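You operate a simulated robot arm through the tools that you are given. There is no shell and no other tool. Be economical: measure what you need, move in short steps, check, and stop when the job is done.

You run a simulated two-armed robot. Do the job below in one go: nothing can be reset, and whatever is moved stays where it is left.

JOB
Pick up the 2.0 mm steel die from the top of the die shelf with one hand, pass it to the other hand and put it on the upper tread of the grey step.
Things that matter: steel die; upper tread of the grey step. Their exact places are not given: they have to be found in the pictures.

Only the result counts: the job must be done as asked and must still hold three seconds after the hand-in. Knocking over, shifting, dropping, spilling or breaking anything else fails it.

ROBOT AND FRAMES
Two 7-joint arms with two-finger grippers on one trunk, on a base that drives. Base frame: it is fixed to the floor where the robot stands at the start and does not move with it; the origin is under the middle of the robot, x ahead of it, y to its left, z up. Units: mm, degrees, N and s.
The left shoulder is at the start at [51, 175, 1177], the right one opposite. With the tool pointing down near the work surface each hand reaches from about 100 to 840 mm from the robot's upright axis, wherever it stands, measured 20 degrees to its own side. Places, roughly: upper tread of the grey step (45x22 cm) [1140, -2880, 440]. Payload 2.94 kg a hand.
Tool frame (each hand has its own): the origin (TCP) lies between the finger pads and is the grasp point; the fingertips stand 30 mm ahead of it; z points along the fingers, y is the line along which they close. Largest opening 138 mm; the body of the gripper starts 109 mm behind the TCP.
Orientation is that of the tool frame in the base frame, as a unit quaternion [x, y, z, w]. With the fingers straight down and closing along the base's y, the tool's x points along the base's -x, its y along +y and its z along -z.

CONTROLS
- The arms move only by the tool move_arm. It takes "left_moves", "right_moves" or both (then of equal length, played together; a hand with none holds still); each is text: rows parted by semicolons, each of 6 numbers parted by spaces: the shift along the tool's x, y, z in units of 400 mm (1.0 is 400 mm), then the turn, a rotation vector about the tool's x, y, z in units of 60 degrees (1.0 is 60 degrees). In form: dx dy dz ax ay az; .... A call has 1 to 8 rows; each row is the pose to reach, as a shift and turn from the pose commanded when the call began, along the tool's axes at that moment. "left_fingers" and "right_fingers" are, for a hand that has rows, the finger opening in cm, from 0 to 13.8, set as the call begins (left out, the last holds). A call with a number of a shift or a turn outside -1 to 1 is refused whole. Each row takes 0.2 s and may step no farther than 50 mm and 8.6 degrees from the row before; otherwise, or with a gripper value out of range, the whole call is refused. Where a pose cannot be reached the arm comes as near as it can. A force on the tool above 40 N (or 10 N above the force at the start of the call, whichever is more), or a blocked arm, ends the call early, and 0.2 s more pass. The fingers move at their own pace and stop on an object; they squeeze with about 27 N. The grip force told is the motor's: it shows also when the fingers shut on nothing. Time passes only in rows, and 0.2 s behind the last, so rows that repeat a pose let the fingers close. It gives the time, the measured TCP pose, the force on the tool (base axes), the opening and the grip force at its end, in the units of the frame above (readings bear some noise), with the torque about the TCP (base axes, N m) and any sound that the robot's microphone picked up, and new pictures: "pictures" is both (left out), scene, wrist or none (wrist: the cameras of the hands that moved).
- Cameras (640 x 400 px; columns grow to the right, rows downward): "scene" is now at [104.1, -36.6, 1638.1]; the picture's right is [-0.54, -0.84, -0.00], its down [-0.72, 0.47, -0.51] and it looks along [0.43, -0.27, -0.86] (base axes); focal length 292 px, centre (320, 200). "left" rides on the left gripper at [71, -19, -146] in its tool frame; the picture's right is [0.26, 0.97, 0.00], its down [-0.85, 0.23, -0.48] and it looks along [-0.46, 0.12, 0.88] (tool axes); focal length 280 px, centre (320, 200). "right" rides on the right gripper at [71, 19, -146] in its tool frame; the picture's right is [-0.26, 0.96, 0.00], its down [-0.85, -0.23, -0.48] and it looks along [-0.46, -0.13, 0.88] (tool axes); focal length 280 px, centre (320, 200).
- move_column(by): slides the trunk up (or, below 0, down) by that many mm; the arms and the scene camera ride with it, the base frame stays. It gives what a move gives, with no picture.
- steer(legs): drives the robot by 1 to 6 legs, each [ahead, turn to the left] in mm and degrees, along the robot's own axes; the way and the turn of a leg run together, so that a leg with both is an arc; at most 1500 mm and 180 degrees a leg. The arms and the cameras ride along, it lands a little off, and it stops where it bumps. It gives what a move gives, and a new picture of the scene camera.
- turn_head(pan, tilt): turns the head with the scene camera to pan (to the left, within 120 degrees either way) and tilt (down, from -29 to 69), counted from straight ahead of the robot. It gives what a move gives, and a new picture of the scene camera.
- point_at(camera, pixels): for up to 12 pixels [column, row] of the newest picture of that camera ("zoom" is the newest enlarged one), the place [x, y, z] in the base frame of the surface seen there, good to about 2 mm. The clock stands still meanwhile.
- zoom(camera, box): a new picture of the part [left, top, right, bottom] of that camera's present view, enlarged. The clock stands still meanwhile.
- close_job(): hands the job in; it is judged then, once.

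Work in short steps. Measure before you move; look again where a grasp or a placing could have gone wrong, and mend it. You have 80 turns and 260 pictures in all, those below and enlarged ones among them. Open the grippers and draw the arms clear of the work before you hand the job in, unless the task says otherwise; then end with one line.

The tools are called after "Call:" as name(argument=value, ...) on one line, values as JSON. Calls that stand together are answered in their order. move_arm: Moves the arms, as the interface text tells. Its arguments: {"type":"object","properties":{"left_moves":{"type":"string"},"left_fingers":{"type":"number"},"right_moves":{"type":"string"},"right_fingers":{"type":"number"},"pictures":{"type":"string","enum":["both","scene","wrist","none"]}},"required":[]} The other tools are called the same way: move_column (by) slides the trunk up or down; steer (legs) drives the base; turn_head (pan, tilt) turns the head that bears the scene camera; point_at (camera, pixels) gives the place of the surface under pixels of a picture; zoom (camera, box) takes an enlarged picture of a part of a camera's view; close_job () hands the job in.

At the start:

```text
time_s: 0.0
left_ee_pos: [509.6, -21.6, 1023.3]
left_tool_rot: [0.0, 1.0, 0.0, 0.0]
left_wrist_force: [0.1, -0.1, -0.7]
left_wrist_torque: [0.02, 0.03, 0.0]
left_gripper_width: 138.1
left_grasp_force: 0.0
right_ee_pos: [332.9, -385.0, 1012.7]
right_tool_rot: [0.0, 1.0, -0.001, 0.0]
right_wrist_force: [-0.1, 0.1, 0.7]
right_wrist_torque: [0.03, 0.03, 0.03]
right_gripper_width: 137.6
right_grasp_force: 0.0
trunk travel left (down, up): [-350.0, 384.0]
robot x, y, heading: [1.0, 2.3, 0.1]
head pan, tilt: [-32.7, 59.5]
```

scene: 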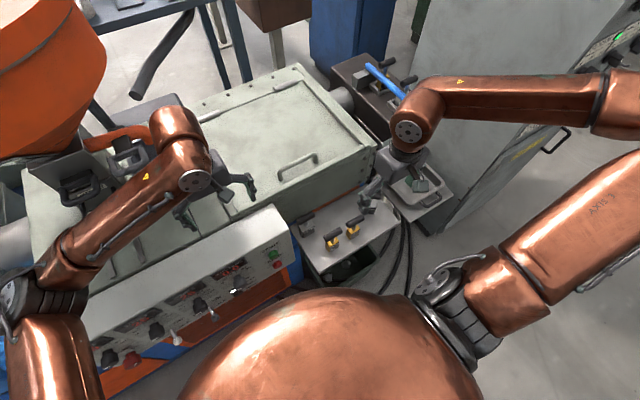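
right: 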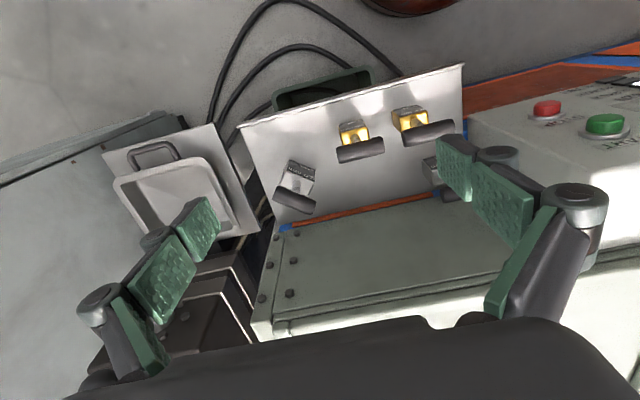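
left: 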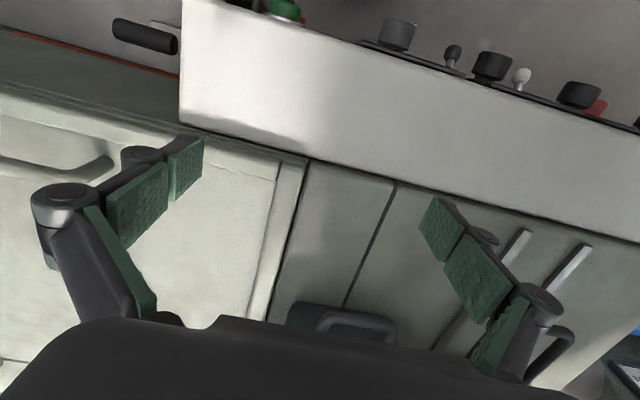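

The shelf around scene (345,235) carries three or four small dies; I zoom in there to read labels.

Call:
zoom(camera="scene", box=[280, 140, 440, 280])

Call:
zoom(camera="right", box=[230, 60, 480, 230])

```text
2.86 times, centred on (360, 210) of scene
```

zoom: 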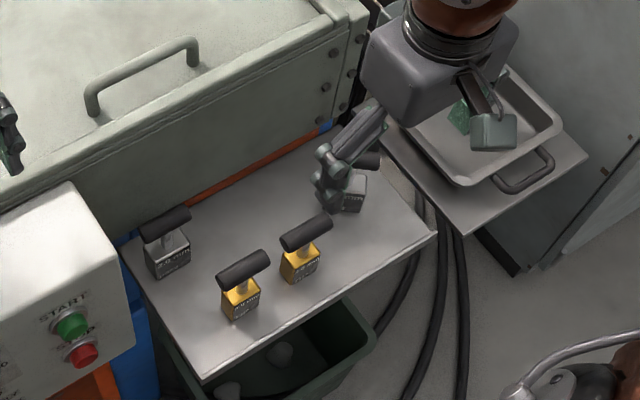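

```text
2.35 times, centred on (355, 145) of right
```

zoom: 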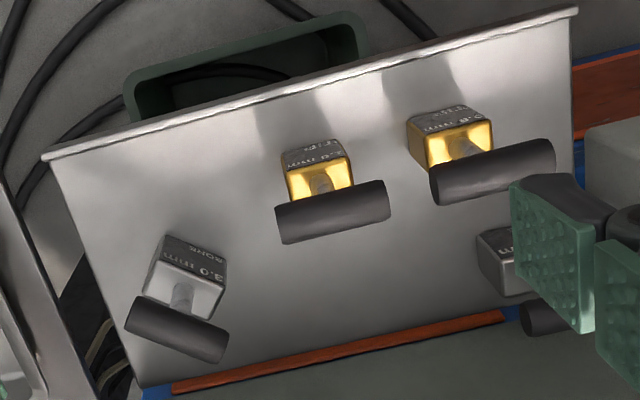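

There are two steel dies (scene ~(322,225) and the 3.0 mm one ~(367,203)) and two brass ones. I zoom tighter to read the left steel die's label.

Call:
zoom(camera="scene", box=[285, 200, 349, 240])

Call:
point_at(camera="scene", pixels=[[300, 221], [314, 213], [307, 217], [308, 228], [308, 236], [335, 240], [366, 200], [336, 262], [311, 233]])

```text
10.00 times, centred on (317, 220) of scene
```

zoom: 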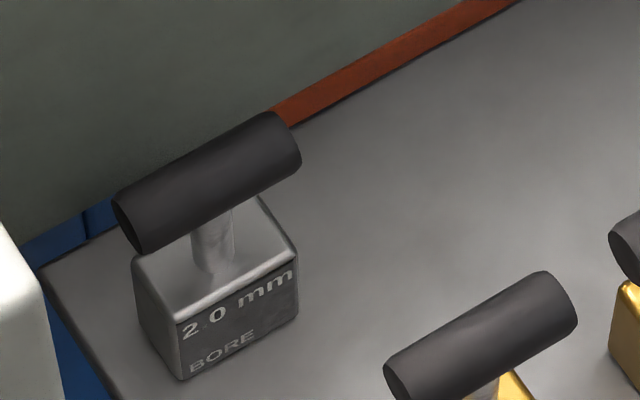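

```text
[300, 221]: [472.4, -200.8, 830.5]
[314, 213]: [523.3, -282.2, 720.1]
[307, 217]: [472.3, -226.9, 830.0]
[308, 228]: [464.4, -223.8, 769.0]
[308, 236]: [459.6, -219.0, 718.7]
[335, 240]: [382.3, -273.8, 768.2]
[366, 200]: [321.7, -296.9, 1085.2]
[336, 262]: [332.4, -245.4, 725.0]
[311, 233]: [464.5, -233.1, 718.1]
```

The left steel die reads 2.0 mm. I measure its handle and block in the zoomed picture.

Call:
point_at(camera="zoom", pixels=[[135, 200], [205, 160], [270, 128], [295, 150], [122, 212], [145, 265], [180, 310], [295, 265], [212, 255], [60, 280], [180, 370], [260, 205]])

Call:
turn_head(pan=-68, tilt=25)

```text
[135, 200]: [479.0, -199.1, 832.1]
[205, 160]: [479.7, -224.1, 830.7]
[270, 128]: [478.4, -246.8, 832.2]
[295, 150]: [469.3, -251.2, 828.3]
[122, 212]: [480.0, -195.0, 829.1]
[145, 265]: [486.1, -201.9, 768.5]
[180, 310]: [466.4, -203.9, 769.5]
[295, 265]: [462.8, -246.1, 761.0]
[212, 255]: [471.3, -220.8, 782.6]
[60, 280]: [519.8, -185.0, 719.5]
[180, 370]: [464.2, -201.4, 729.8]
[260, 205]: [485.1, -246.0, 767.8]
```

```text
time_s: 1.0
left_ee_pos: [508.8, -21.9, 1024.1]
left_tool_rot: [-0.001, 1.0, 0.001, -0.001]
left_wrist_force: [0.3, -0.4, 0.9]
left_wrist_torque: [0.0, -0.03, 0.04]
left_gripper_width: 138.0
left_grasp_force: 0.1
right_ee_pos: [335.5, -385.5, 1010.9]
right_tool_rot: [-0.001, 1.0, 0.0, 0.0]
right_wrist_force: [-0.5, 0.5, -0.2]
right_wrist_torque: [0.01, 0.04, 0.0]
right_gripper_width: 137.8
right_grasp_force: 0.1
trunk travel left (down, up): [-350.0, 384.0]
robot x, y, heading: [-0.5, -3.1, 0.2]
head pan, tilt: [-68.0, 25.0]
```

scene: 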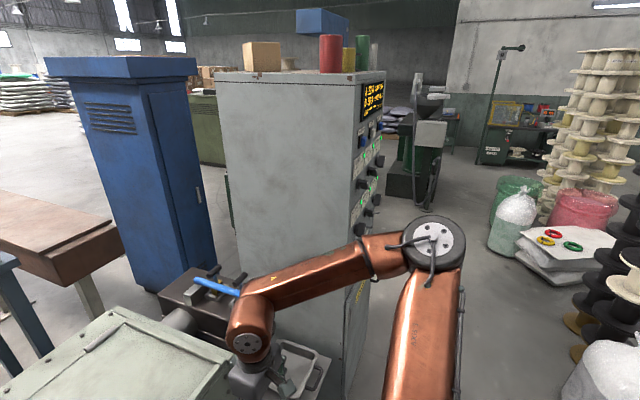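

The die handle centre is about (474,-223,821), block front face x≈465, z 719–769. I look back at the shelf from the head to check neighbouring heights (control panel, machine wall) before reaching in.

Call:
turn_head(pan=-28, tilt=55)

```text
time_s: 2.1
left_ee_pos: [509.7, -22.5, 1024.5]
left_tool_rot: [0.0, 1.0, 0.0, 0.0]
left_wrist_force: [-0.3, -0.3, -0.4]
left_wrist_torque: [0.0, 0.0, -0.02]
left_gripper_width: 138.2
left_grasp_force: 0.0
right_ee_pos: [334.5, -386.1, 1012.6]
right_tool_rot: [0.0, 1.0, 0.0, 0.0]
right_wrist_force: [0.5, 0.9, 0.3]
right_wrist_torque: [0.01, 0.07, -0.06]
right_gripper_width: 137.9
right_grasp_force: 0.1
trunk travel left (down, up): [-350.0, 384.0]
robot x, y, heading: [1.4, -1.4, 0.0]
head pan, tilt: [-28.0, 55.0]
```

scene: 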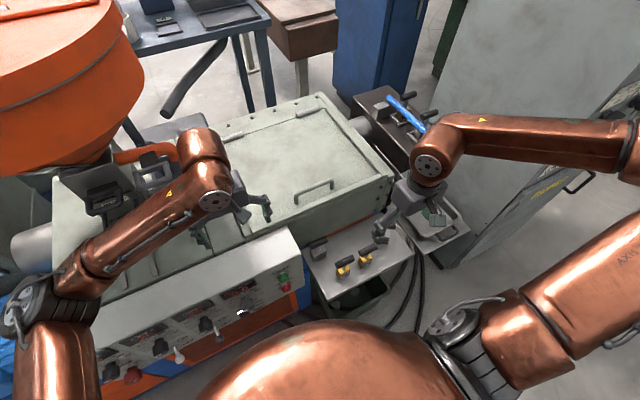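

I measure the machine lid front edge, the panel corner and the shelf around the die.

Call:
point_at(camera="scene", pixels=[[318, 212], [350, 195], [298, 240], [285, 235], [304, 256], [300, 282], [330, 225], [313, 241], [324, 237], [319, 247], [330, 292], [375, 225]])

Call:
zoom(camera="scene", box=[280, 200, 360, 250])

```text
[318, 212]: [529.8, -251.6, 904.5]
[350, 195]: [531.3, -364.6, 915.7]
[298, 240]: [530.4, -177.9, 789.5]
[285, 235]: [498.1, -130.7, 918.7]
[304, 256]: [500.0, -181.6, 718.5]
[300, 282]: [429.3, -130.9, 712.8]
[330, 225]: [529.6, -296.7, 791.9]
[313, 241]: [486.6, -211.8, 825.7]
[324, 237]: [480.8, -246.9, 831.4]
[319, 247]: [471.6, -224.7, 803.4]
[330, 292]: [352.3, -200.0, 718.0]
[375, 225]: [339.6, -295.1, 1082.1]
```

```text
8.00 times, centred on (320, 225) of scene
```

zoom: 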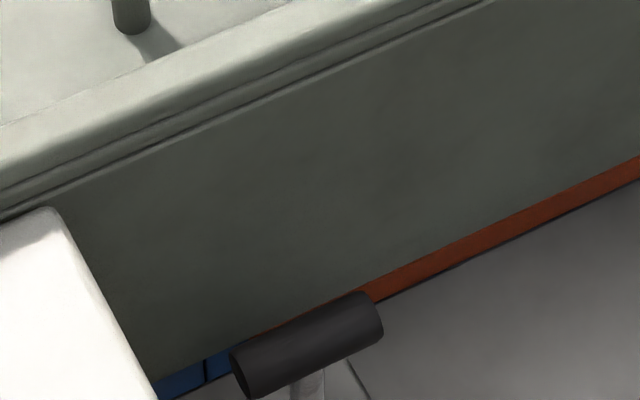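

The machine wall is at x≈530 (top z≈916), the panel end at y≈-130 (top 919); the bar centre is ≈(477,-223,821). I move the right hand above it at present height, with fingers at 9 cm, closing along y.

Call:
move_arm(right_moves="-0.0715 0.0815 0 0 0 0; -0.143 0.163 0 0 0 0; -0.2145 0.2445 0 0 0 0; -0.286 0.326 0 0 0 0; -0.3575 0.4075 0 0 0 0; -0.3575 0.4075 0.1 0 0 0; -0.3575 0.4075 0.1 0 0 0", right_fingers=9.0)

```text
time_s: 3.7
left_ee_pos: [509.3, -20.4, 1023.5]
left_tool_rot: [-0.001, 1.0, 0.0, 0.001]
left_wrist_force: [-0.3, 0.3, -0.5]
left_wrist_torque: [-0.03, 0.0, -0.01]
left_gripper_width: 137.8
left_grasp_force: 0.0
right_ee_pos: [480.1, -219.3, 971.7]
right_tool_rot: [-0.001, 1.0, 0.0, 0.001]
right_wrist_force: [0.7, 0.2, 0.8]
right_wrist_torque: [-0.03, -0.02, -0.02]
right_gripper_width: 90.0
right_grasp_force: 0.2
trunk travel left (down, up): [-350.0, 384.0]
robot x, y, heading: [-2.7, -0.0, 0.0]
head pan, tilt: [-28.0, 55.0]
```

scene: 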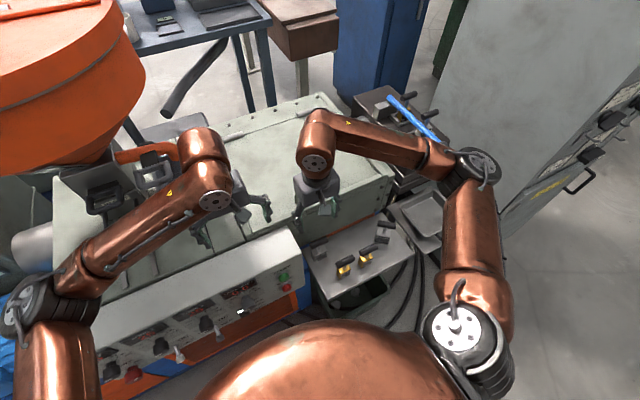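
right: 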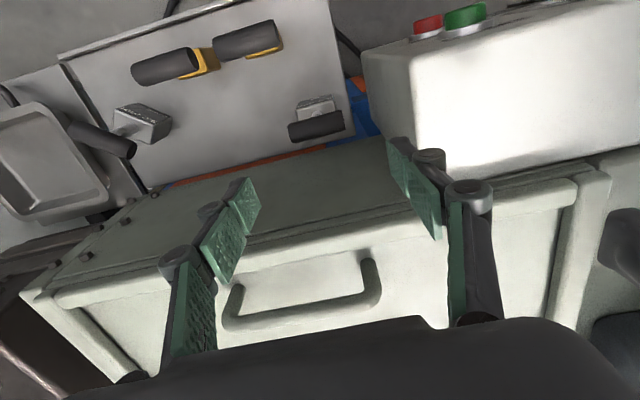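

The right wrist camera sees the die's bar at about (315,127); I measure it for the final alignment.

Call:
point_at(camera="right", pixels=[[292, 128], [315, 124], [338, 119], [315, 137], [290, 132], [342, 125], [375, 140], [392, 200], [315, 116]])

Call:
zoom(camera="right", box=[240, 70, 400, 170])

```text
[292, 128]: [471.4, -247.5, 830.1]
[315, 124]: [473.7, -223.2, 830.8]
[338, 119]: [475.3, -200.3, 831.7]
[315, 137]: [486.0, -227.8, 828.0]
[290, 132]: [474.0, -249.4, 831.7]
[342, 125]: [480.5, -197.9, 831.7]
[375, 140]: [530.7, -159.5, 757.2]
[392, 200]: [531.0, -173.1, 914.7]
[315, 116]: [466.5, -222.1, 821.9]
```

```text
4.00 times, centred on (320, 120) of right
```

zoom: 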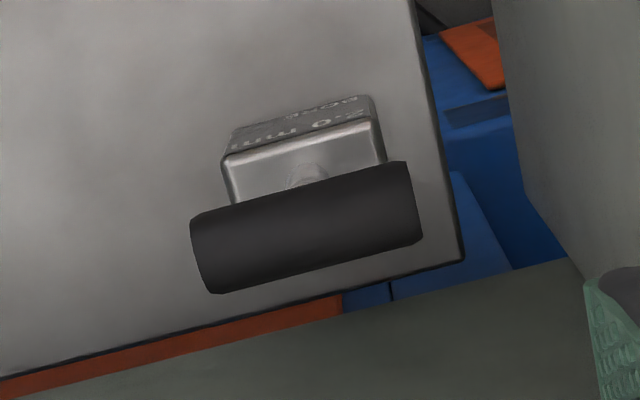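

The bar centre is confirmed at (477.5,-223,821). I lower the hand 149 mm straight down.

Call:
move_arm(right_moves="0 0 0.1 0 0 0; 0 0 0.2 0 0 0; 0 0 0.3 0 0 0; 0 0 0.3725 0 0 0; 0 0 0.3725 0 0 0")

```text
time_s: 4.9
left_ee_pos: [509.5, -22.6, 1022.2]
left_tool_rot: [0.0, 1.0, 0.0, 0.0]
left_wrist_force: [0.3, -0.1, 0.2]
left_wrist_torque: [-0.02, -0.02, 0.0]
left_gripper_width: 138.0
left_grasp_force: 0.1
right_ee_pos: [478.1, -223.1, 821.6]
right_tool_rot: [0.0, 1.0, 0.001, -0.001]
right_wrist_force: [-0.3, 0.4, 0.1]
right_wrist_torque: [0.02, 0.01, -0.01]
right_gripper_width: 90.0
right_grasp_force: 0.0
trunk travel left (down, up): [-350.0, 384.0]
robot x, y, heading: [3.8, -1.1, -0.2]
head pan, tilt: [-28.0, 55.0]
```

scene: 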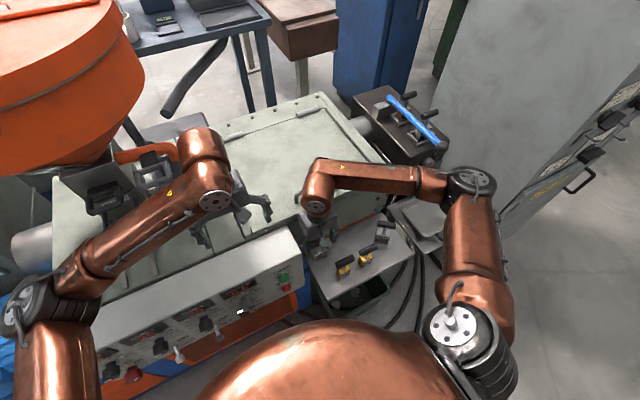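
right: 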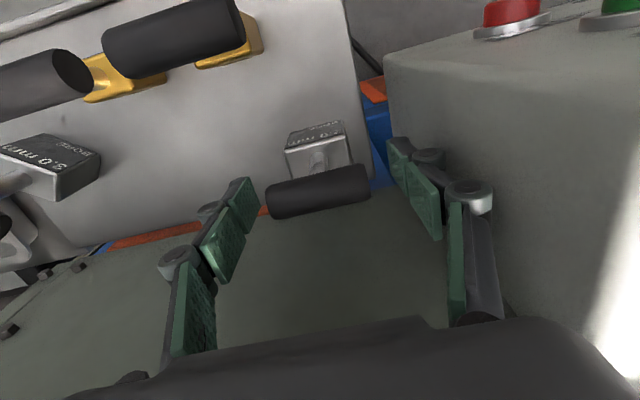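

The bar lies at (318,192) in the wrist view, where the TCP projects (320,191). I close the fingers.

Call:
move_arm(right_moves="0 0 0 0 0 0; 0 0 0 0 0 0; 0 0 0 0 0 0; 0 0 0 0 0 0", right_fingers=3.5, pictures="wrist")

```text
time_s: 5.9
left_ee_pos: [509.7, -21.9, 1022.5]
left_tool_rot: [0.0, 1.0, -0.001, 0.0]
left_wrist_force: [0.0, 0.6, 0.0]
left_wrist_torque: [0.01, -0.03, 0.01]
left_gripper_width: 137.7
left_grasp_force: 0.0
right_ee_pos: [477.2, -224.4, 823.4]
right_tool_rot: [0.001, 1.0, 0.0, 0.0]
right_wrist_force: [0.7, -1.8, 1.0]
right_wrist_torque: [-0.07, 0.03, -0.02]
right_gripper_width: 56.4
right_grasp_force: 27.1
trunk travel left (down, up): [-350.0, 384.0]
robot x, y, heading: [0.2, 1.6, -0.3]
head pan, tilt: [-28.0, 55.0]
```

right: 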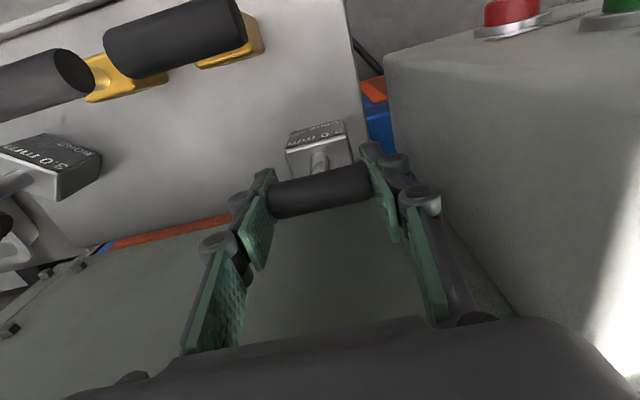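

The fingers stopped at 56.4 mm with 27 N, so the bar is held. I lift straight up 210 mm.

Call:
move_arm(right_moves="0 0 -0.05 0 0 0; 0 0 -0.15 0 0 0; 0 0 -0.25 0 0 0; 0 0 -0.35 0 0 0; 0 0 -0.45 0 0 0; 0 0 -0.525 0 0 0; 0 0 -0.525 0 0 0")

```text
time_s: 7.5
left_ee_pos: [509.3, -22.7, 1023.7]
left_tool_rot: [-0.001, 1.0, 0.0, 0.0]
left_wrist_force: [0.2, -0.5, 0.4]
left_wrist_torque: [-0.03, 0.03, -0.01]
left_gripper_width: 137.9
left_grasp_force: 0.0
right_ee_pos: [478.1, -223.3, 1033.4]
right_tool_rot: [0.001, 1.0, -0.001, 0.0]
right_wrist_force: [0.2, -0.8, -6.8]
right_wrist_torque: [0.0, 0.03, -0.01]
right_gripper_width: 56.4
right_grasp_force: 27.1
trunk travel left (down, up): [-350.0, 384.0]
robot x, y, heading: [-5.5, 0.2, 0.2]
head pan, tilt: [-28.0, 55.0]
```

scene: 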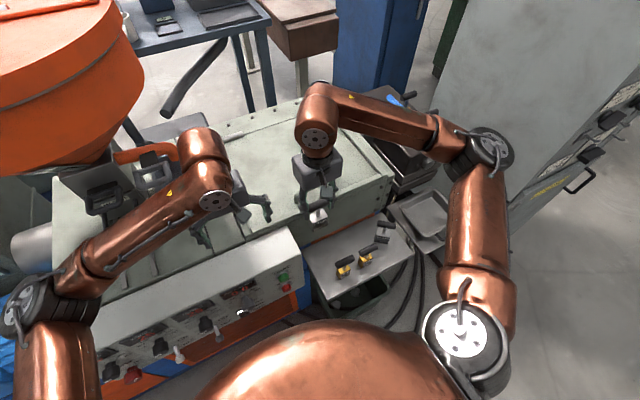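
right: 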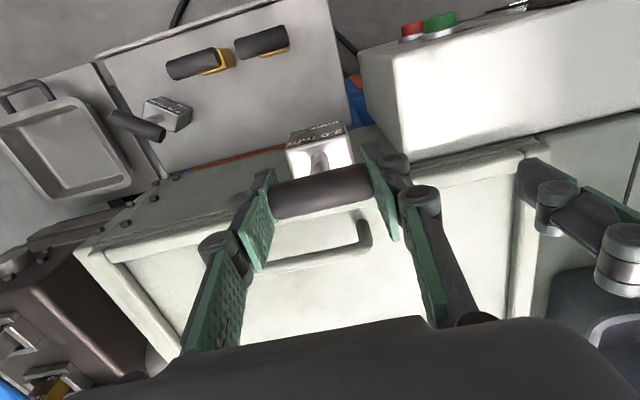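

The die is off the shelf and held (6.8 N). For the pass I pitch the left hand forward by 60° (pointing ahead, 30° below level) while backing it to about (420,60,1060), and raise the right hand to z≈1110.

Call:
move_arm(left_moves="0.028 0.025 -0.012 0 -0.125 0; 0.056 0.05 -0.024 0 -0.25 0; 0.084 0.075 -0.036 0 -0.375 0; 0.112 0.1 -0.048 0 -0.5 0; 0.14 0.125 -0.06 0 -0.625 0; 0.168 0.15 -0.072 0 -0.75 0; 0.196 0.175 -0.082 0 -0.875 0; 0.225 0.2 -0.0925 0 -1 0", right_moves="0 0 -0.05 0 0 0; 0 0 -0.1 0 0 0; 0 0 -0.15 0 0 0; 0 0 -0.2 0 0 0; 0 0 -0.2 0 0 0; 0 0 -0.2 0 0 0; 0 0 -0.2 0 0 0; 0 0 -0.2 0 0 0", left_fingers=9.0)

```text
time_s: 9.3
left_ee_pos: [488.9, -23.0, 1048.2]
left_tool_rot: [0.001, 0.865, 0.0, 0.501]
left_wrist_force: [-0.7, -0.1, 0.2]
left_wrist_torque: [0.0, -0.03, -0.01]
left_gripper_width: 89.9
left_grasp_force: 0.1
left hand out of reach, approached as far as the arm can: row 5, 6, 7, 8
right_ee_pos: [476.5, -224.3, 1115.0]
right_tool_rot: [-0.001, 1.0, 0.001, 0.001]
right_wrist_force: [-0.1, -0.6, -5.7]
right_wrist_torque: [0.05, -0.02, 0.02]
right_gripper_width: 56.4
right_grasp_force: 27.1
trunk travel left (down, up): [-350.0, 384.0]
robot x, y, heading: [-1.6, 1.7, -0.0]
head pan, tilt: [-28.0, 55.0]
```

scene: 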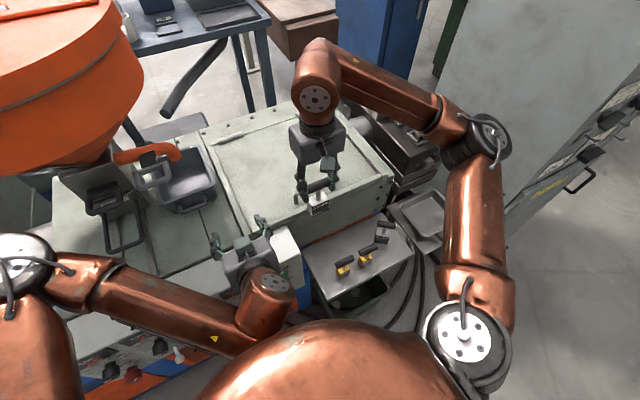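
right: 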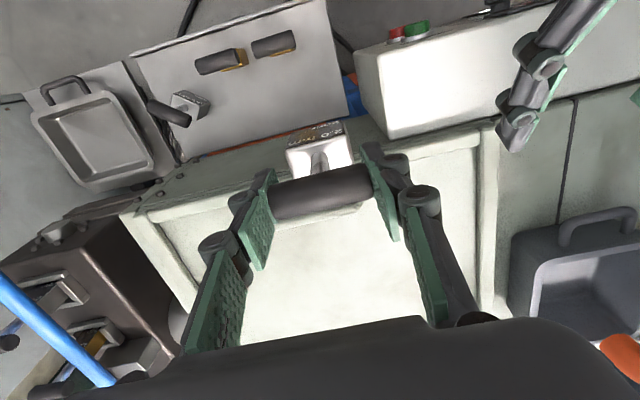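
left: 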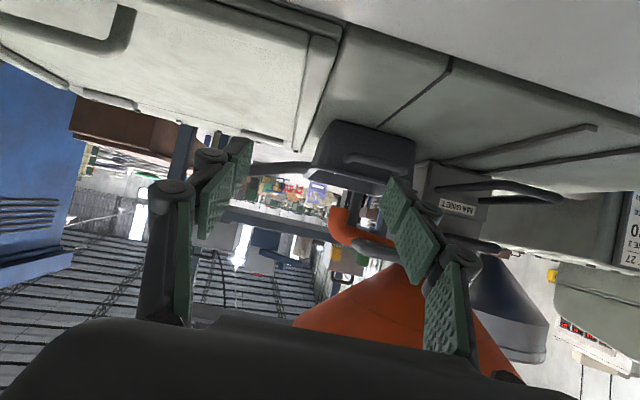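

The left hand reached the pitch and stopped at (489,-23,1048) with fingers 9 cm apart, which is usable as is. I'll bring the die to it: raise right to z≈1200, then move over to y≈-23, x≈495.

Call:
move_arm(right_moves="0 0 -0.11 0 0 0; 0 0 -0.2175 0 0 0; -0.01 0.12 -0.2175 0 0 0; -0.02 0.24 -0.2175 0 0 0; -0.03 0.36 -0.2175 0 0 0; -0.04 0.45 -0.2175 0 0 0; -0.045 0.5 -0.2175 0 0 0; -0.045 0.5 -0.2175 0 0 0")

```text
time_s: 11.1
left_ee_pos: [488.7, -22.5, 1048.2]
left_tool_rot: [0.0, 0.866, 0.0, 0.5]
left_wrist_force: [-0.7, 0.1, -0.5]
left_wrist_torque: [0.0, 0.02, 0.01]
left_gripper_width: 90.1
left_grasp_force: 0.0
right_ee_pos: [496.5, -21.3, 1199.5]
right_tool_rot: [0.001, 1.0, -0.001, 0.0]
right_wrist_force: [0.4, 0.3, -5.9]
right_wrist_torque: [-0.01, 0.0, 0.02]
right_gripper_width: 56.6
right_grasp_force: 26.8
trunk travel left (down, up): [-350.0, 384.0]
robot x, y, heading: [-2.2, 1.5, -0.1]
head pan, tilt: [-28.0, 55.0]
```

scene: 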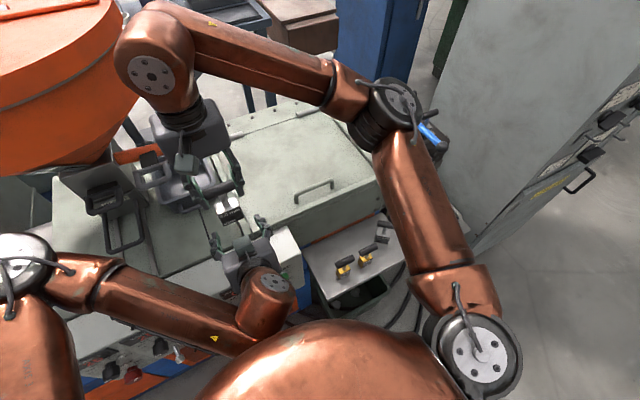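
right: 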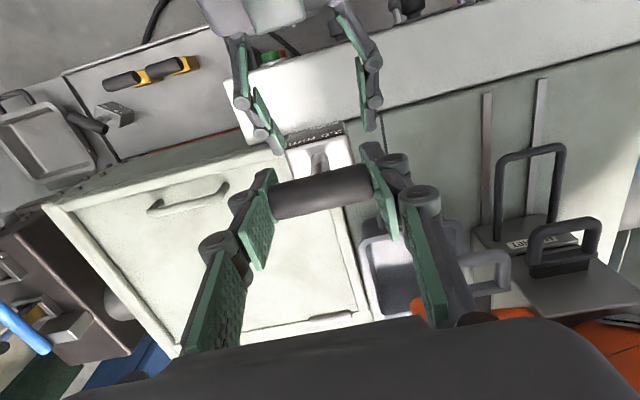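

In the right wrist view the left fingers (cols ~270 and ~370) flank the die block (290–350). I pan the head to the meeting point and lower 45 mm, then look.

Call:
turn_head(pan=-8, tilt=48)

Call:
move_arm(right_moves="0 0 0.06 0 0 0; 0 0 0.11 0 0 0; 0 0 0.11 0 0 0")

```text
time_s: 11.9
left_ee_pos: [489.4, -20.5, 1047.7]
left_tool_rot: [0.0, 0.866, 0.0, 0.5]
left_wrist_force: [0.1, 0.0, -0.6]
left_wrist_torque: [-0.03, -0.01, 0.0]
left_gripper_width: 89.8
left_grasp_force: 0.1
right_ee_pos: [497.5, -22.1, 1200.4]
right_tool_rot: [0.001, 1.0, 0.0, 0.0]
right_wrist_force: [1.7, 0.1, -5.3]
right_wrist_torque: [0.02, -0.05, -0.02]
right_gripper_width: 56.5
right_grasp_force: 27.1
trunk travel left (down, up): [-350.0, 384.0]
robot x, y, heading: [-2.2, -0.2, -0.0]
head pan, tilt: [-8.0, 48.0]
```

scene: 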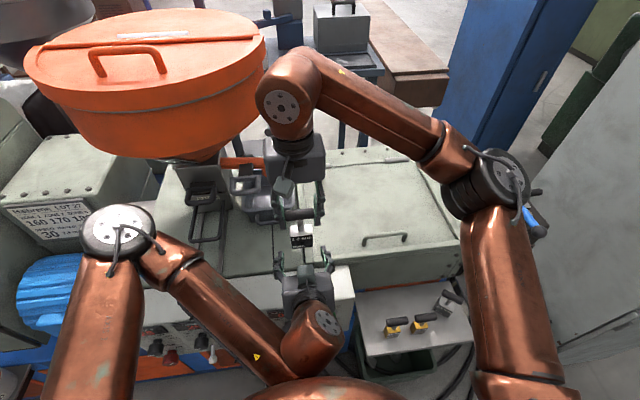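

```text
time_s: 12.7
left_ee_pos: [489.2, -21.3, 1046.5]
left_tool_rot: [0.0, 0.866, 0.0, 0.5]
left_wrist_force: [-0.8, -0.1, 0.0]
left_wrist_torque: [0.0, 0.01, 0.01]
left_gripper_width: 90.1
left_grasp_force: 0.0
right_ee_pos: [496.8, -22.7, 1155.7]
right_tool_rot: [0.001, 1.0, 0.0, 0.0]
right_wrist_force: [-1.6, -0.2, -5.6]
right_wrist_torque: [0.01, -0.01, 0.0]
right_gripper_width: 56.5
right_grasp_force: 27.0
trunk travel left (down, up): [-350.0, 384.0]
robot x, y, heading: [5.2, 0.5, -0.2]
head pan, tilt: [-8.0, 48.0]
```

scene: 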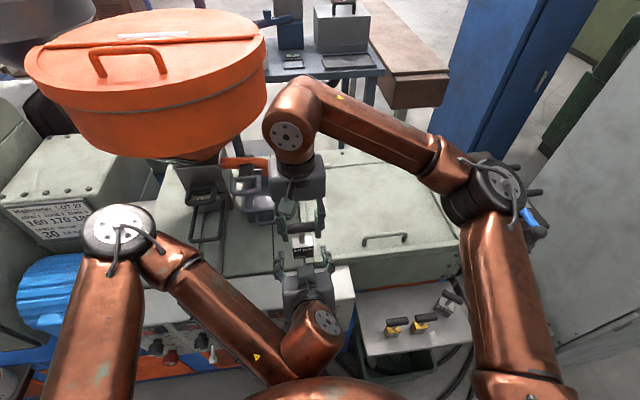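
right: 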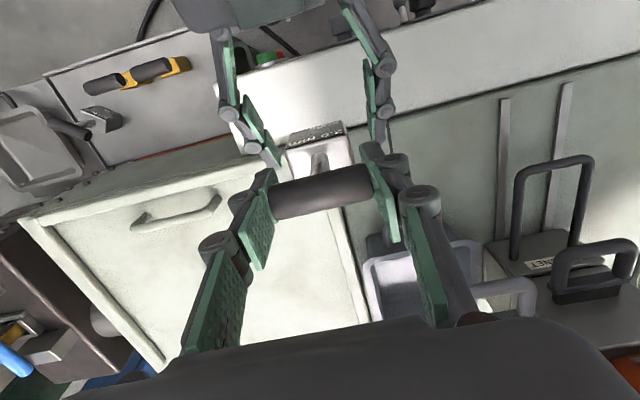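

Alignment holds. I zoom from the scene camera and lower the remaining 36 mm to bar z≈1119.

Call:
move_arm(right_moves="0 0 0.045 0 0 0; 0 0 0.09 0 0 0; 0 0 0.09 0 0 0", pictures="wrist")

Call:
zoom(camera="scene", box=[240, 180, 368, 260])

Call:
zoom(camera="left", box=[0, 0, 640, 400])

```text
time_s: 13.5
left_ee_pos: [489.4, -21.3, 1048.8]
left_tool_rot: [0.0, 0.866, -0.001, 0.5]
left_wrist_force: [-0.2, 0.2, 0.9]
left_wrist_torque: [0.04, -0.01, 0.03]
left_gripper_width: 90.0
left_grasp_force: 0.1
right_ee_pos: [495.0, -22.6, 1119.4]
right_tool_rot: [0.0, 1.0, 0.0, 0.001]
right_wrist_force: [-0.3, 0.5, -6.3]
right_wrist_torque: [-0.03, 0.01, 0.02]
right_gripper_width: 56.5
right_grasp_force: 26.8
trunk travel left (down, up): [-350.0, 384.0]
robot x, y, heading: [-3.9, -0.6, -0.3]
head pan, tilt: [-8.0, 48.0]
```

right: 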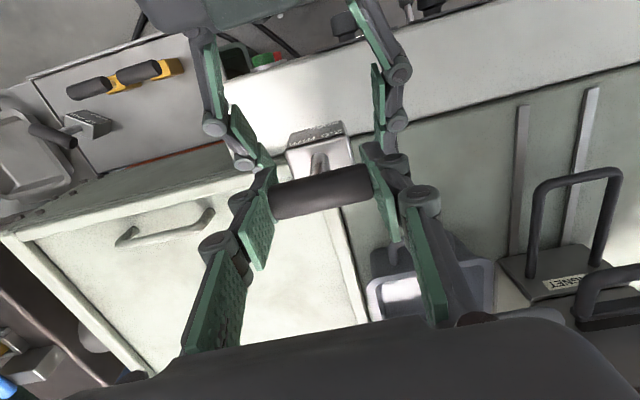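

```text
5.00 times, centred on (304, 220) of scene
```

zoom: 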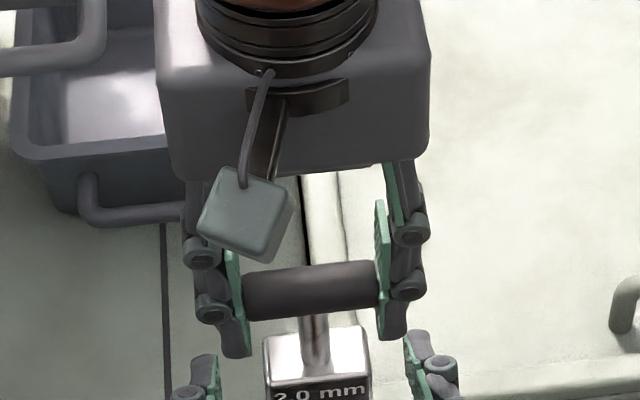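

```text
1.00 times, centred on (320, 200) of left (not enlarged: the box is as wide or as high as the picture)
```

zoom: 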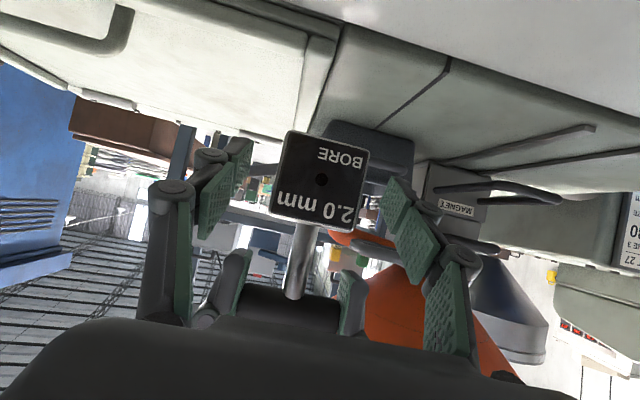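

The left view shows the die block at (320,180), centred between the left fingers. I measure the face and edges to confirm depth.

Call:
point_at(camera="left", pixels=[[320, 165], [290, 140], [280, 210], [350, 222], [362, 155], [305, 250]])

```text
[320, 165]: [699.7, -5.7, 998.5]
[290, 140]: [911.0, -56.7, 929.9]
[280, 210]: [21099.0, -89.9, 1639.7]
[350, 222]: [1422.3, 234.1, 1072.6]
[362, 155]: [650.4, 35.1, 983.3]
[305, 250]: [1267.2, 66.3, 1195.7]
```

That used the older left picture; I repeat on the fresh one.

Call:
point_at(camera="zoom", pixels=[[320, 165], [290, 140], [280, 205], [340, 222], [362, 155], [305, 250], [345, 225]])

```text
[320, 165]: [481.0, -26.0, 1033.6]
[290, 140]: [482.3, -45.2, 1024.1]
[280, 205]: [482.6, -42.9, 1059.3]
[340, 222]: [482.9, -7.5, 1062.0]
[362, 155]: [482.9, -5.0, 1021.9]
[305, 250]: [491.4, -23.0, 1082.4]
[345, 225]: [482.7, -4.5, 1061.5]
```

The block is at x 482–509, y −46..−2, z 1017–1067, well placed about the left TCP (489,−22,1048). I close the left fingers on the block.

Call:
move_arm(left_moves="0 0 0 0 0 0; 0 0 0 0 0 0; 0 0 0 0 0 0; 0 0 0 0 0 0; 0 0 0 0 0 0", left_fingers=2.5, pictures="wrist")

```text
time_s: 14.7
left_ee_pos: [489.4, -21.5, 1048.6]
left_tool_rot: [0.001, 0.866, -0.001, 0.5]
left_wrist_force: [0.7, -10.9, -0.2]
left_wrist_torque: [0.32, -0.01, -0.13]
left_gripper_width: 49.6
left_grasp_force: 26.7
right_ee_pos: [494.7, -22.5, 1120.9]
right_tool_rot: [0.0, 1.0, 0.001, 0.001]
right_wrist_force: [0.4, 10.5, -5.4]
right_wrist_torque: [0.47, 0.06, 0.01]
right_gripper_width: 56.4
right_grasp_force: 27.0
trunk travel left (down, up): [-350.0, 384.0]
robot x, y, heading: [2.5, 0.9, 0.1]
head pan, tilt: [-8.0, 48.0]
```

left: 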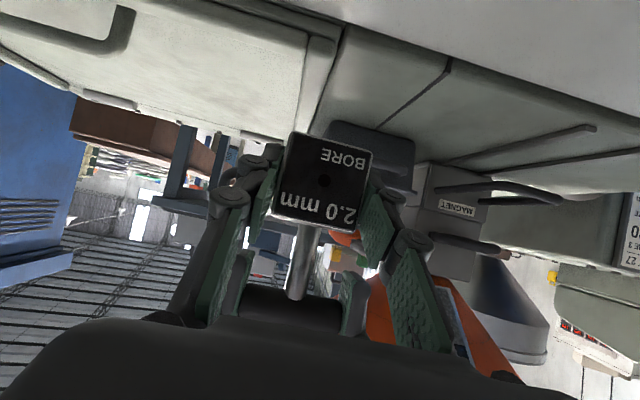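

The left fingers stopped at 49.6 mm with 26.7 N, with a 10.9 N sideways load. I zoom to check both pads contact the block.

Call:
zoom(camera="left", box=[220, 110, 420, 310])

Call:
zoom(camera="right", box=[200, 60, 440, 210])

```text
2.00 times, centred on (320, 210) of left
```

zoom: 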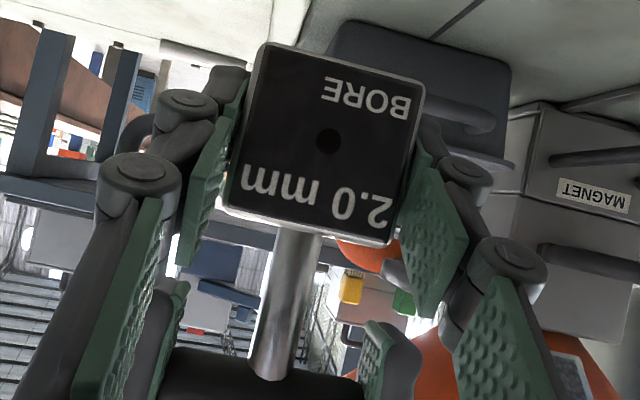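

```text
2.67 times, centred on (320, 135) of right
```

zoom: 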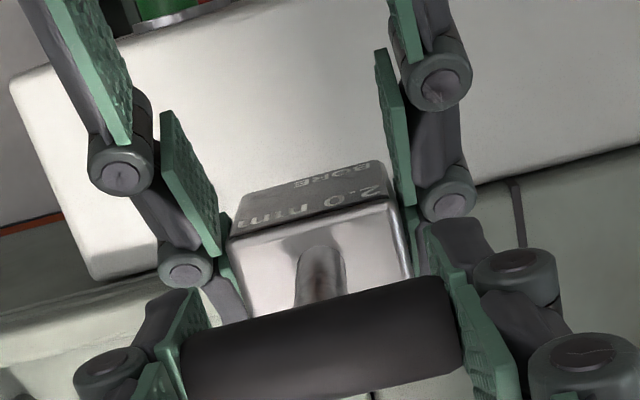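

Both left pads flank the block. I open the right fingers to 7.5 cm and watch the left force.

Call:
move_arm(right_moves="0 0 0 0 0 0; 0 0 0 0 0 0; 0 0 0 0 0 0", right_fingers=7.5)

```text
time_s: 15.5
left_ee_pos: [489.6, -20.5, 1047.2]
left_tool_rot: [-0.001, 0.867, 0.001, 0.499]
left_wrist_force: [0.1, 1.2, -0.4]
left_wrist_torque: [-0.01, 0.03, 0.01]
left_gripper_width: 49.7
left_grasp_force: 27.8
right_ee_pos: [495.5, -23.7, 1121.2]
right_tool_rot: [0.0, 1.0, 0.001, 0.0]
right_wrist_force: [0.2, -0.3, 0.5]
right_wrist_torque: [0.0, 0.01, 0.01]
right_gripper_width: 75.1
right_grasp_force: 0.0
trunk travel left (down, up): [-350.0, 384.0]
robot x, y, heading: [-0.5, -0.3, -0.0]
head pan, tilt: [-8.0, 48.0]
```

scene: 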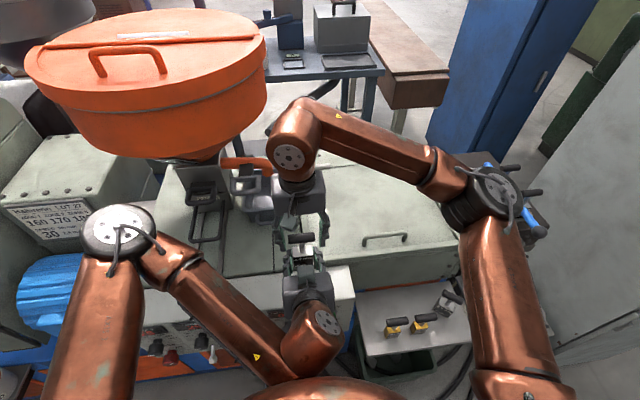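
right: 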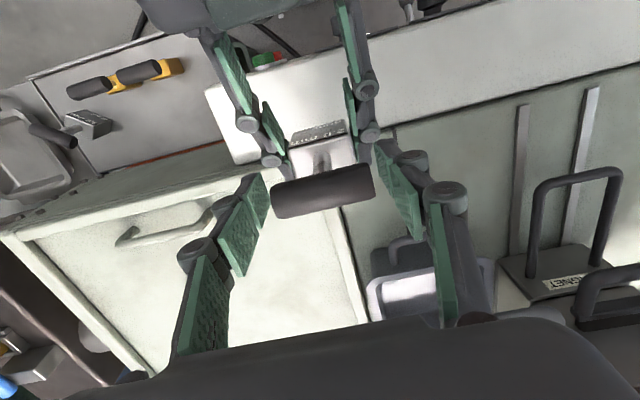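

The bar is free of the right fingers and the left still grips at 27.8 N. I raise the right hand 90 mm clear.

Call:
move_arm(right_moves="0 0 -0.06 0 0 0; 0 0 -0.15 0 0 0; 0 0 -0.25 0 0 0; 0 0 -0.25 0 0 0")

Call:
zoom(camera="scene", box=[240, 200, 368, 280])

```text
time_s: 16.5
left_ee_pos: [490.5, -22.5, 1047.1]
left_tool_rot: [-0.001, 0.866, 0.001, 0.5]
left_wrist_force: [0.4, 0.1, -0.7]
left_wrist_torque: [-0.02, 0.06, 0.03]
left_gripper_width: 49.6
left_grasp_force: 26.4
right_ee_pos: [495.2, -23.4, 1221.1]
right_tool_rot: [0.0, 1.0, 0.0, 0.0]
right_wrist_force: [-0.2, -0.8, -0.1]
right_wrist_torque: [0.02, 0.02, -0.02]
right_gripper_width: 75.2
right_grasp_force: 0.1
trunk travel left (down, up): [-350.0, 384.0]
robot x, y, heading: [1.9, -0.2, 0.1]
head pan, tilt: [-8.0, 48.0]
```

scene: 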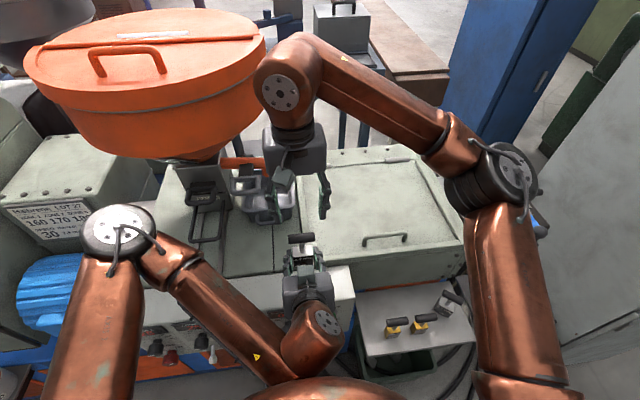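
right: 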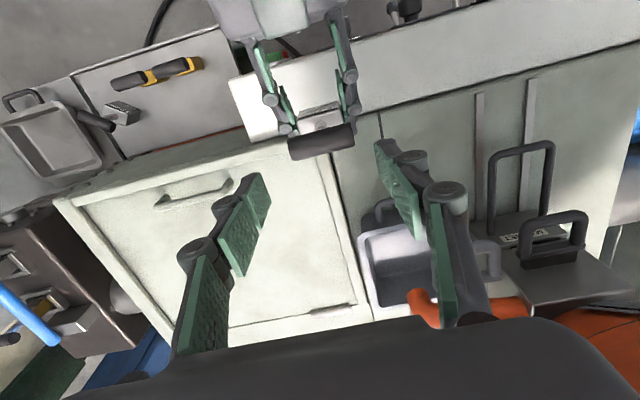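

```text
5.00 times, centred on (304, 240) of scene
```

zoom: 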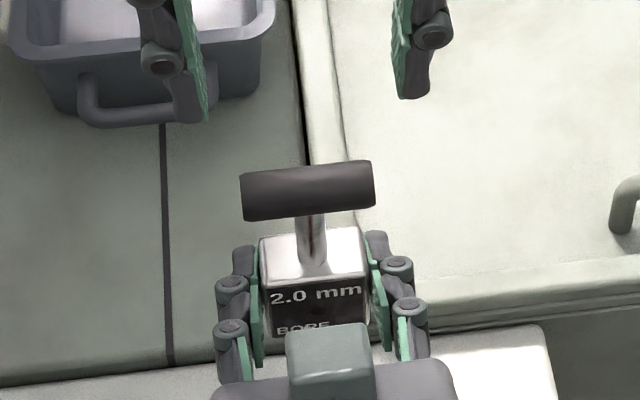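

The die rests in the left hand alone. I move the right hand back to the right side, then survey the surroundings with the head.

Call:
point_at(camera="zoom", pixels=[[325, 350], [330, 390], [245, 330], [310, 250], [300, 190]])

Call:
move_arm(right_moves="0 -0.1 0 0 0 0; 0.03 -0.2 0 0 0 0; 0.06 -0.3 0 0 0 0; 0.1 -0.4 0 0 0 0; 0.14 -0.5 0 0 0 0; 0.18 -0.6 0 0 0 0; 0.22 -0.7 0 0 0 0; 0.25 -0.75 0 0 0 0", pictures="none")

Call:
turn_head(pan=-90, tilt=40)

Call:
turn_head(pan=-120, tilt=20)

Call:
turn_head(pan=120, tilt=35)

```text
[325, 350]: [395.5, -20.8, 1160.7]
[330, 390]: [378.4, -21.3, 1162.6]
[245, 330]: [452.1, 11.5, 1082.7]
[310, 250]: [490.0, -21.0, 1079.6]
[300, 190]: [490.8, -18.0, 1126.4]
```

```text
time_s: 18.3
left_ee_pos: [488.2, -22.9, 1046.5]
left_tool_rot: [0.001, 0.866, 0.0, 0.5]
left_wrist_force: [0.6, 0.9, 0.0]
left_wrist_torque: [0.04, 0.04, -0.01]
left_gripper_width: 49.6
left_grasp_force: 26.9
right_ee_pos: [396.7, -323.2, 1222.4]
right_tool_rot: [-0.002, 1.0, 0.0, 0.0]
right_wrist_force: [-1.0, 0.7, 0.0]
right_wrist_torque: [-0.01, -0.01, 0.02]
right_gripper_width: 75.1
right_grasp_force: 0.1
trunk travel left (down, up): [-350.0, 384.0]
robot x, y, heading: [1.0, -0.5, 0.1]
head pan, tilt: [-8.0, 48.0]
```

```text
time_s: 19.9
left_ee_pos: [489.4, -22.8, 1047.3]
left_tool_rot: [-0.001, 0.867, 0.001, 0.499]
left_wrist_force: [0.6, -0.6, -0.7]
left_wrist_torque: [0.03, 0.04, -0.02]
left_gripper_width: 49.4
left_grasp_force: 26.8
right_ee_pos: [396.9, -321.5, 1221.8]
right_tool_rot: [0.0, 1.0, 0.0, 0.0]
right_wrist_force: [0.8, 0.2, -0.5]
right_wrist_torque: [-0.06, 0.04, 0.0]
right_gripper_width: 75.1
right_grasp_force: 0.2
trunk travel left (down, up): [-350.0, 384.0]
robot x, y, heading: [-2.0, -2.2, -0.0]
head pan, tilt: [-90.0, 40.0]
```

scene: 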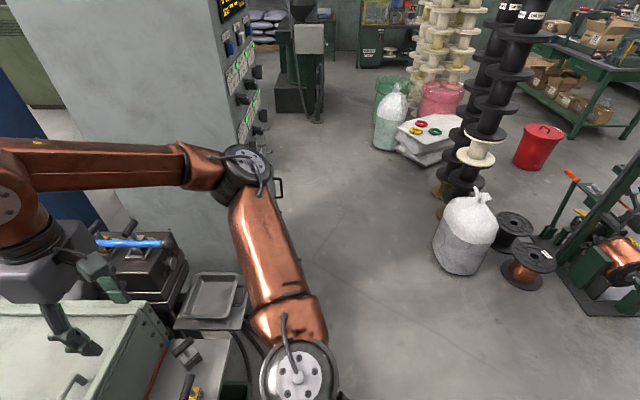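

```text
time_s: 20.8
left_ee_pos: [488.8, -22.1, 1047.5]
left_tool_rot: [0.0, 0.866, 0.0, 0.5]
left_wrist_force: [0.2, -0.1, -0.3]
left_wrist_torque: [0.01, 0.06, -0.01]
left_gripper_width: 49.5
left_grasp_force: 27.2
right_ee_pos: [395.3, -324.1, 1223.0]
right_tool_rot: [0.0, 1.0, -0.001, 0.0]
right_wrist_force: [0.6, 0.5, -0.5]
right_wrist_torque: [0.0, 0.0, 0.0]
right_gripper_width: 74.9
right_grasp_force: 0.1
trunk travel left (down, up): [-350.0, 384.0]
robot x, y, heading: [3.0, 1.1, 0.0]
head pan, tilt: [-120.0, 20.0]
```

scene: 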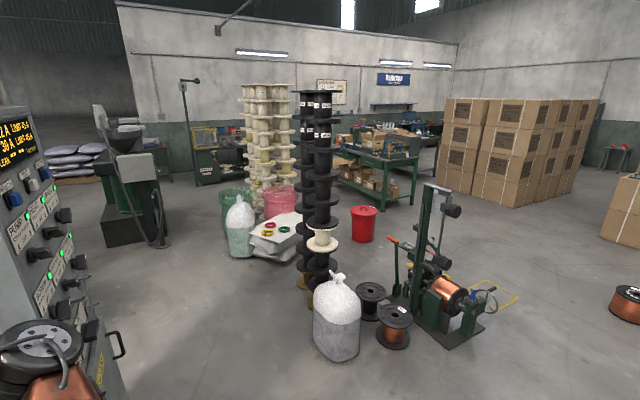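

```text
time_s: 24.2
left_ee_pos: [489.8, -22.8, 1047.3]
left_tool_rot: [0.0, 0.866, 0.001, 0.5]
left_wrist_force: [0.1, -0.2, -0.7]
left_wrist_torque: [-0.01, 0.05, -0.01]
left_gripper_width: 49.6
left_grasp_force: 27.2
right_ee_pos: [395.0, -323.8, 1221.8]
right_tool_rot: [0.0, 1.0, 0.0, 0.0]
right_wrist_force: [0.2, -0.4, 0.0]
right_wrist_torque: [-0.02, 0.0, -0.03]
right_gripper_width: 74.9
right_grasp_force: 0.0
trunk travel left (down, up): [-350.0, 384.0]
robot x, y, heading: [-0.3, 0.2, 0.2]
head pan, tilt: [120.0, 35.0]
```

scene: 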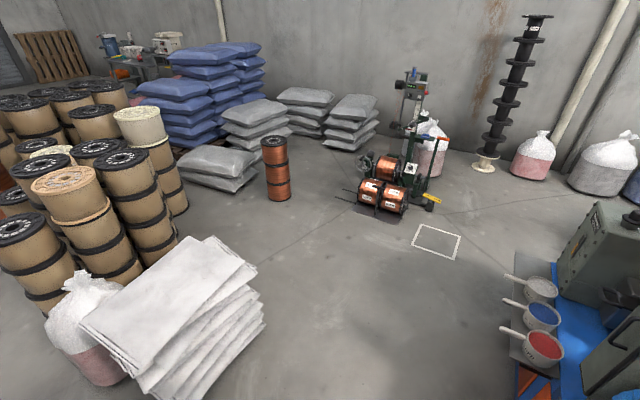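

The step must be hidden behind the grey cabinet. I measure obstacles around: first behind-left in this view, then turning right.

Call:
point_at(camera="scene", pixels=[[150, 390], [265, 325], [90, 385], [320, 350], [500, 390], [515, 380], [435, 242], [380, 212]])

Call:
turn_head(pan=-100, tilt=35)

```text
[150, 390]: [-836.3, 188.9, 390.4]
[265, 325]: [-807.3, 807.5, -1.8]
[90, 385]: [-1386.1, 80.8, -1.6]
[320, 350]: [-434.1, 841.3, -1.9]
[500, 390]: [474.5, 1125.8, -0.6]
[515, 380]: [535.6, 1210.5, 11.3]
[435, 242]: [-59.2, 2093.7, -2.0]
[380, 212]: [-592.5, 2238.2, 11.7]
```

```text
time_s: 27.4
left_ee_pos: [488.9, -23.0, 1047.2]
left_tool_rot: [-0.001, 0.866, 0.002, 0.499]
left_wrist_force: [0.3, -0.6, -0.7]
left_wrist_torque: [0.01, 0.05, 0.01]
left_gripper_width: 49.5
left_grasp_force: 27.4
right_ee_pos: [394.9, -322.7, 1221.7]
right_tool_rot: [0.0, 1.0, 0.0, 0.0]
right_wrist_force: [-0.1, -0.1, 0.0]
right_wrist_torque: [0.0, 0.01, 0.0]
right_gripper_width: 75.0
right_grasp_force: 0.0
trunk travel left (down, up): [-350.0, 384.0]
robot x, y, heading: [1.6, 0.5, -0.0]
head pan, tilt: [-100.0, 35.0]
```

scene: 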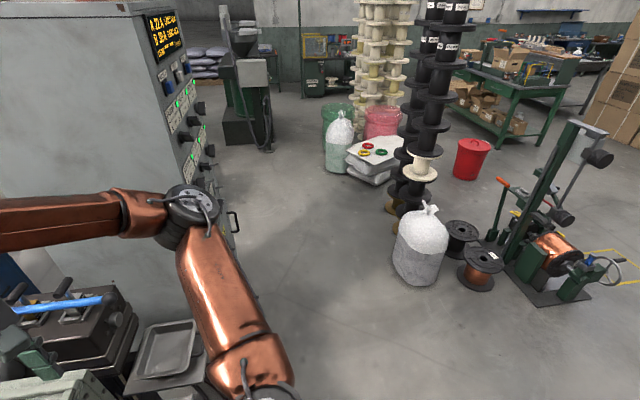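

I measure the cabinet edges and obstacles on the right side.

Call:
point_at(camera="scene", pixels=[[232, 245], [240, 215], [225, 290], [395, 265], [390, 213], [350, 175], [420, 280], [270, 148], [230, 140], [320, 350], [195, 375], [470, 285]])

Call:
turn_head(pan=-120, tilt=50)

```text
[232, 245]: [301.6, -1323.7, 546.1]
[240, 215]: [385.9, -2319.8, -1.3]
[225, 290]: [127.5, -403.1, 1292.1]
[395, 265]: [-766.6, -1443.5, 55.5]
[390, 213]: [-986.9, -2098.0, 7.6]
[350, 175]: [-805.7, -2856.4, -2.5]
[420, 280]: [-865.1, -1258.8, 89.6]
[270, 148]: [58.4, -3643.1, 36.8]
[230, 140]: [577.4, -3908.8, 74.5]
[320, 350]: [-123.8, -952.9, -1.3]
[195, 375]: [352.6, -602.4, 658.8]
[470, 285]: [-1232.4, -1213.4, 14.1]
```

```text
time_s: 28.2
left_ee_pos: [489.4, -21.1, 1047.8]
left_tool_rot: [-0.001, 0.866, 0.001, 0.499]
left_wrist_force: [-0.8, 0.2, 0.3]
left_wrist_torque: [0.0, 0.02, 0.04]
left_gripper_width: 49.6
left_grasp_force: 27.4
right_ee_pos: [395.7, -322.4, 1222.0]
right_tool_rot: [0.001, 1.0, 0.0, 0.0]
right_wrist_force: [1.1, 0.5, 0.4]
right_wrist_torque: [-0.02, -0.01, 0.02]
right_gripper_width: 74.9
right_grasp_force: 0.1
trunk travel left (down, up): [-350.0, 384.0]
robot x, y, heading: [-1.0, 1.7, 0.1]
head pan, tilt: [-120.0, 50.0]
```

scene: 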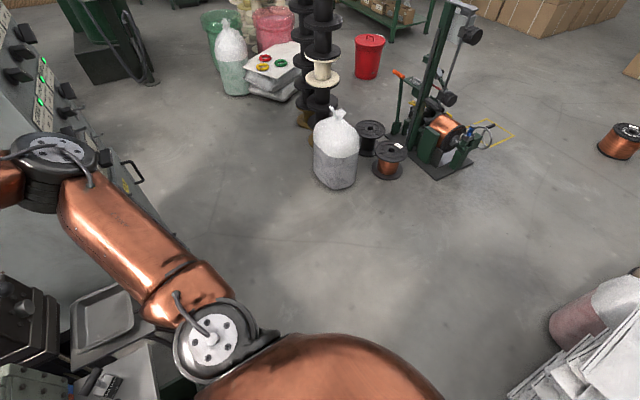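

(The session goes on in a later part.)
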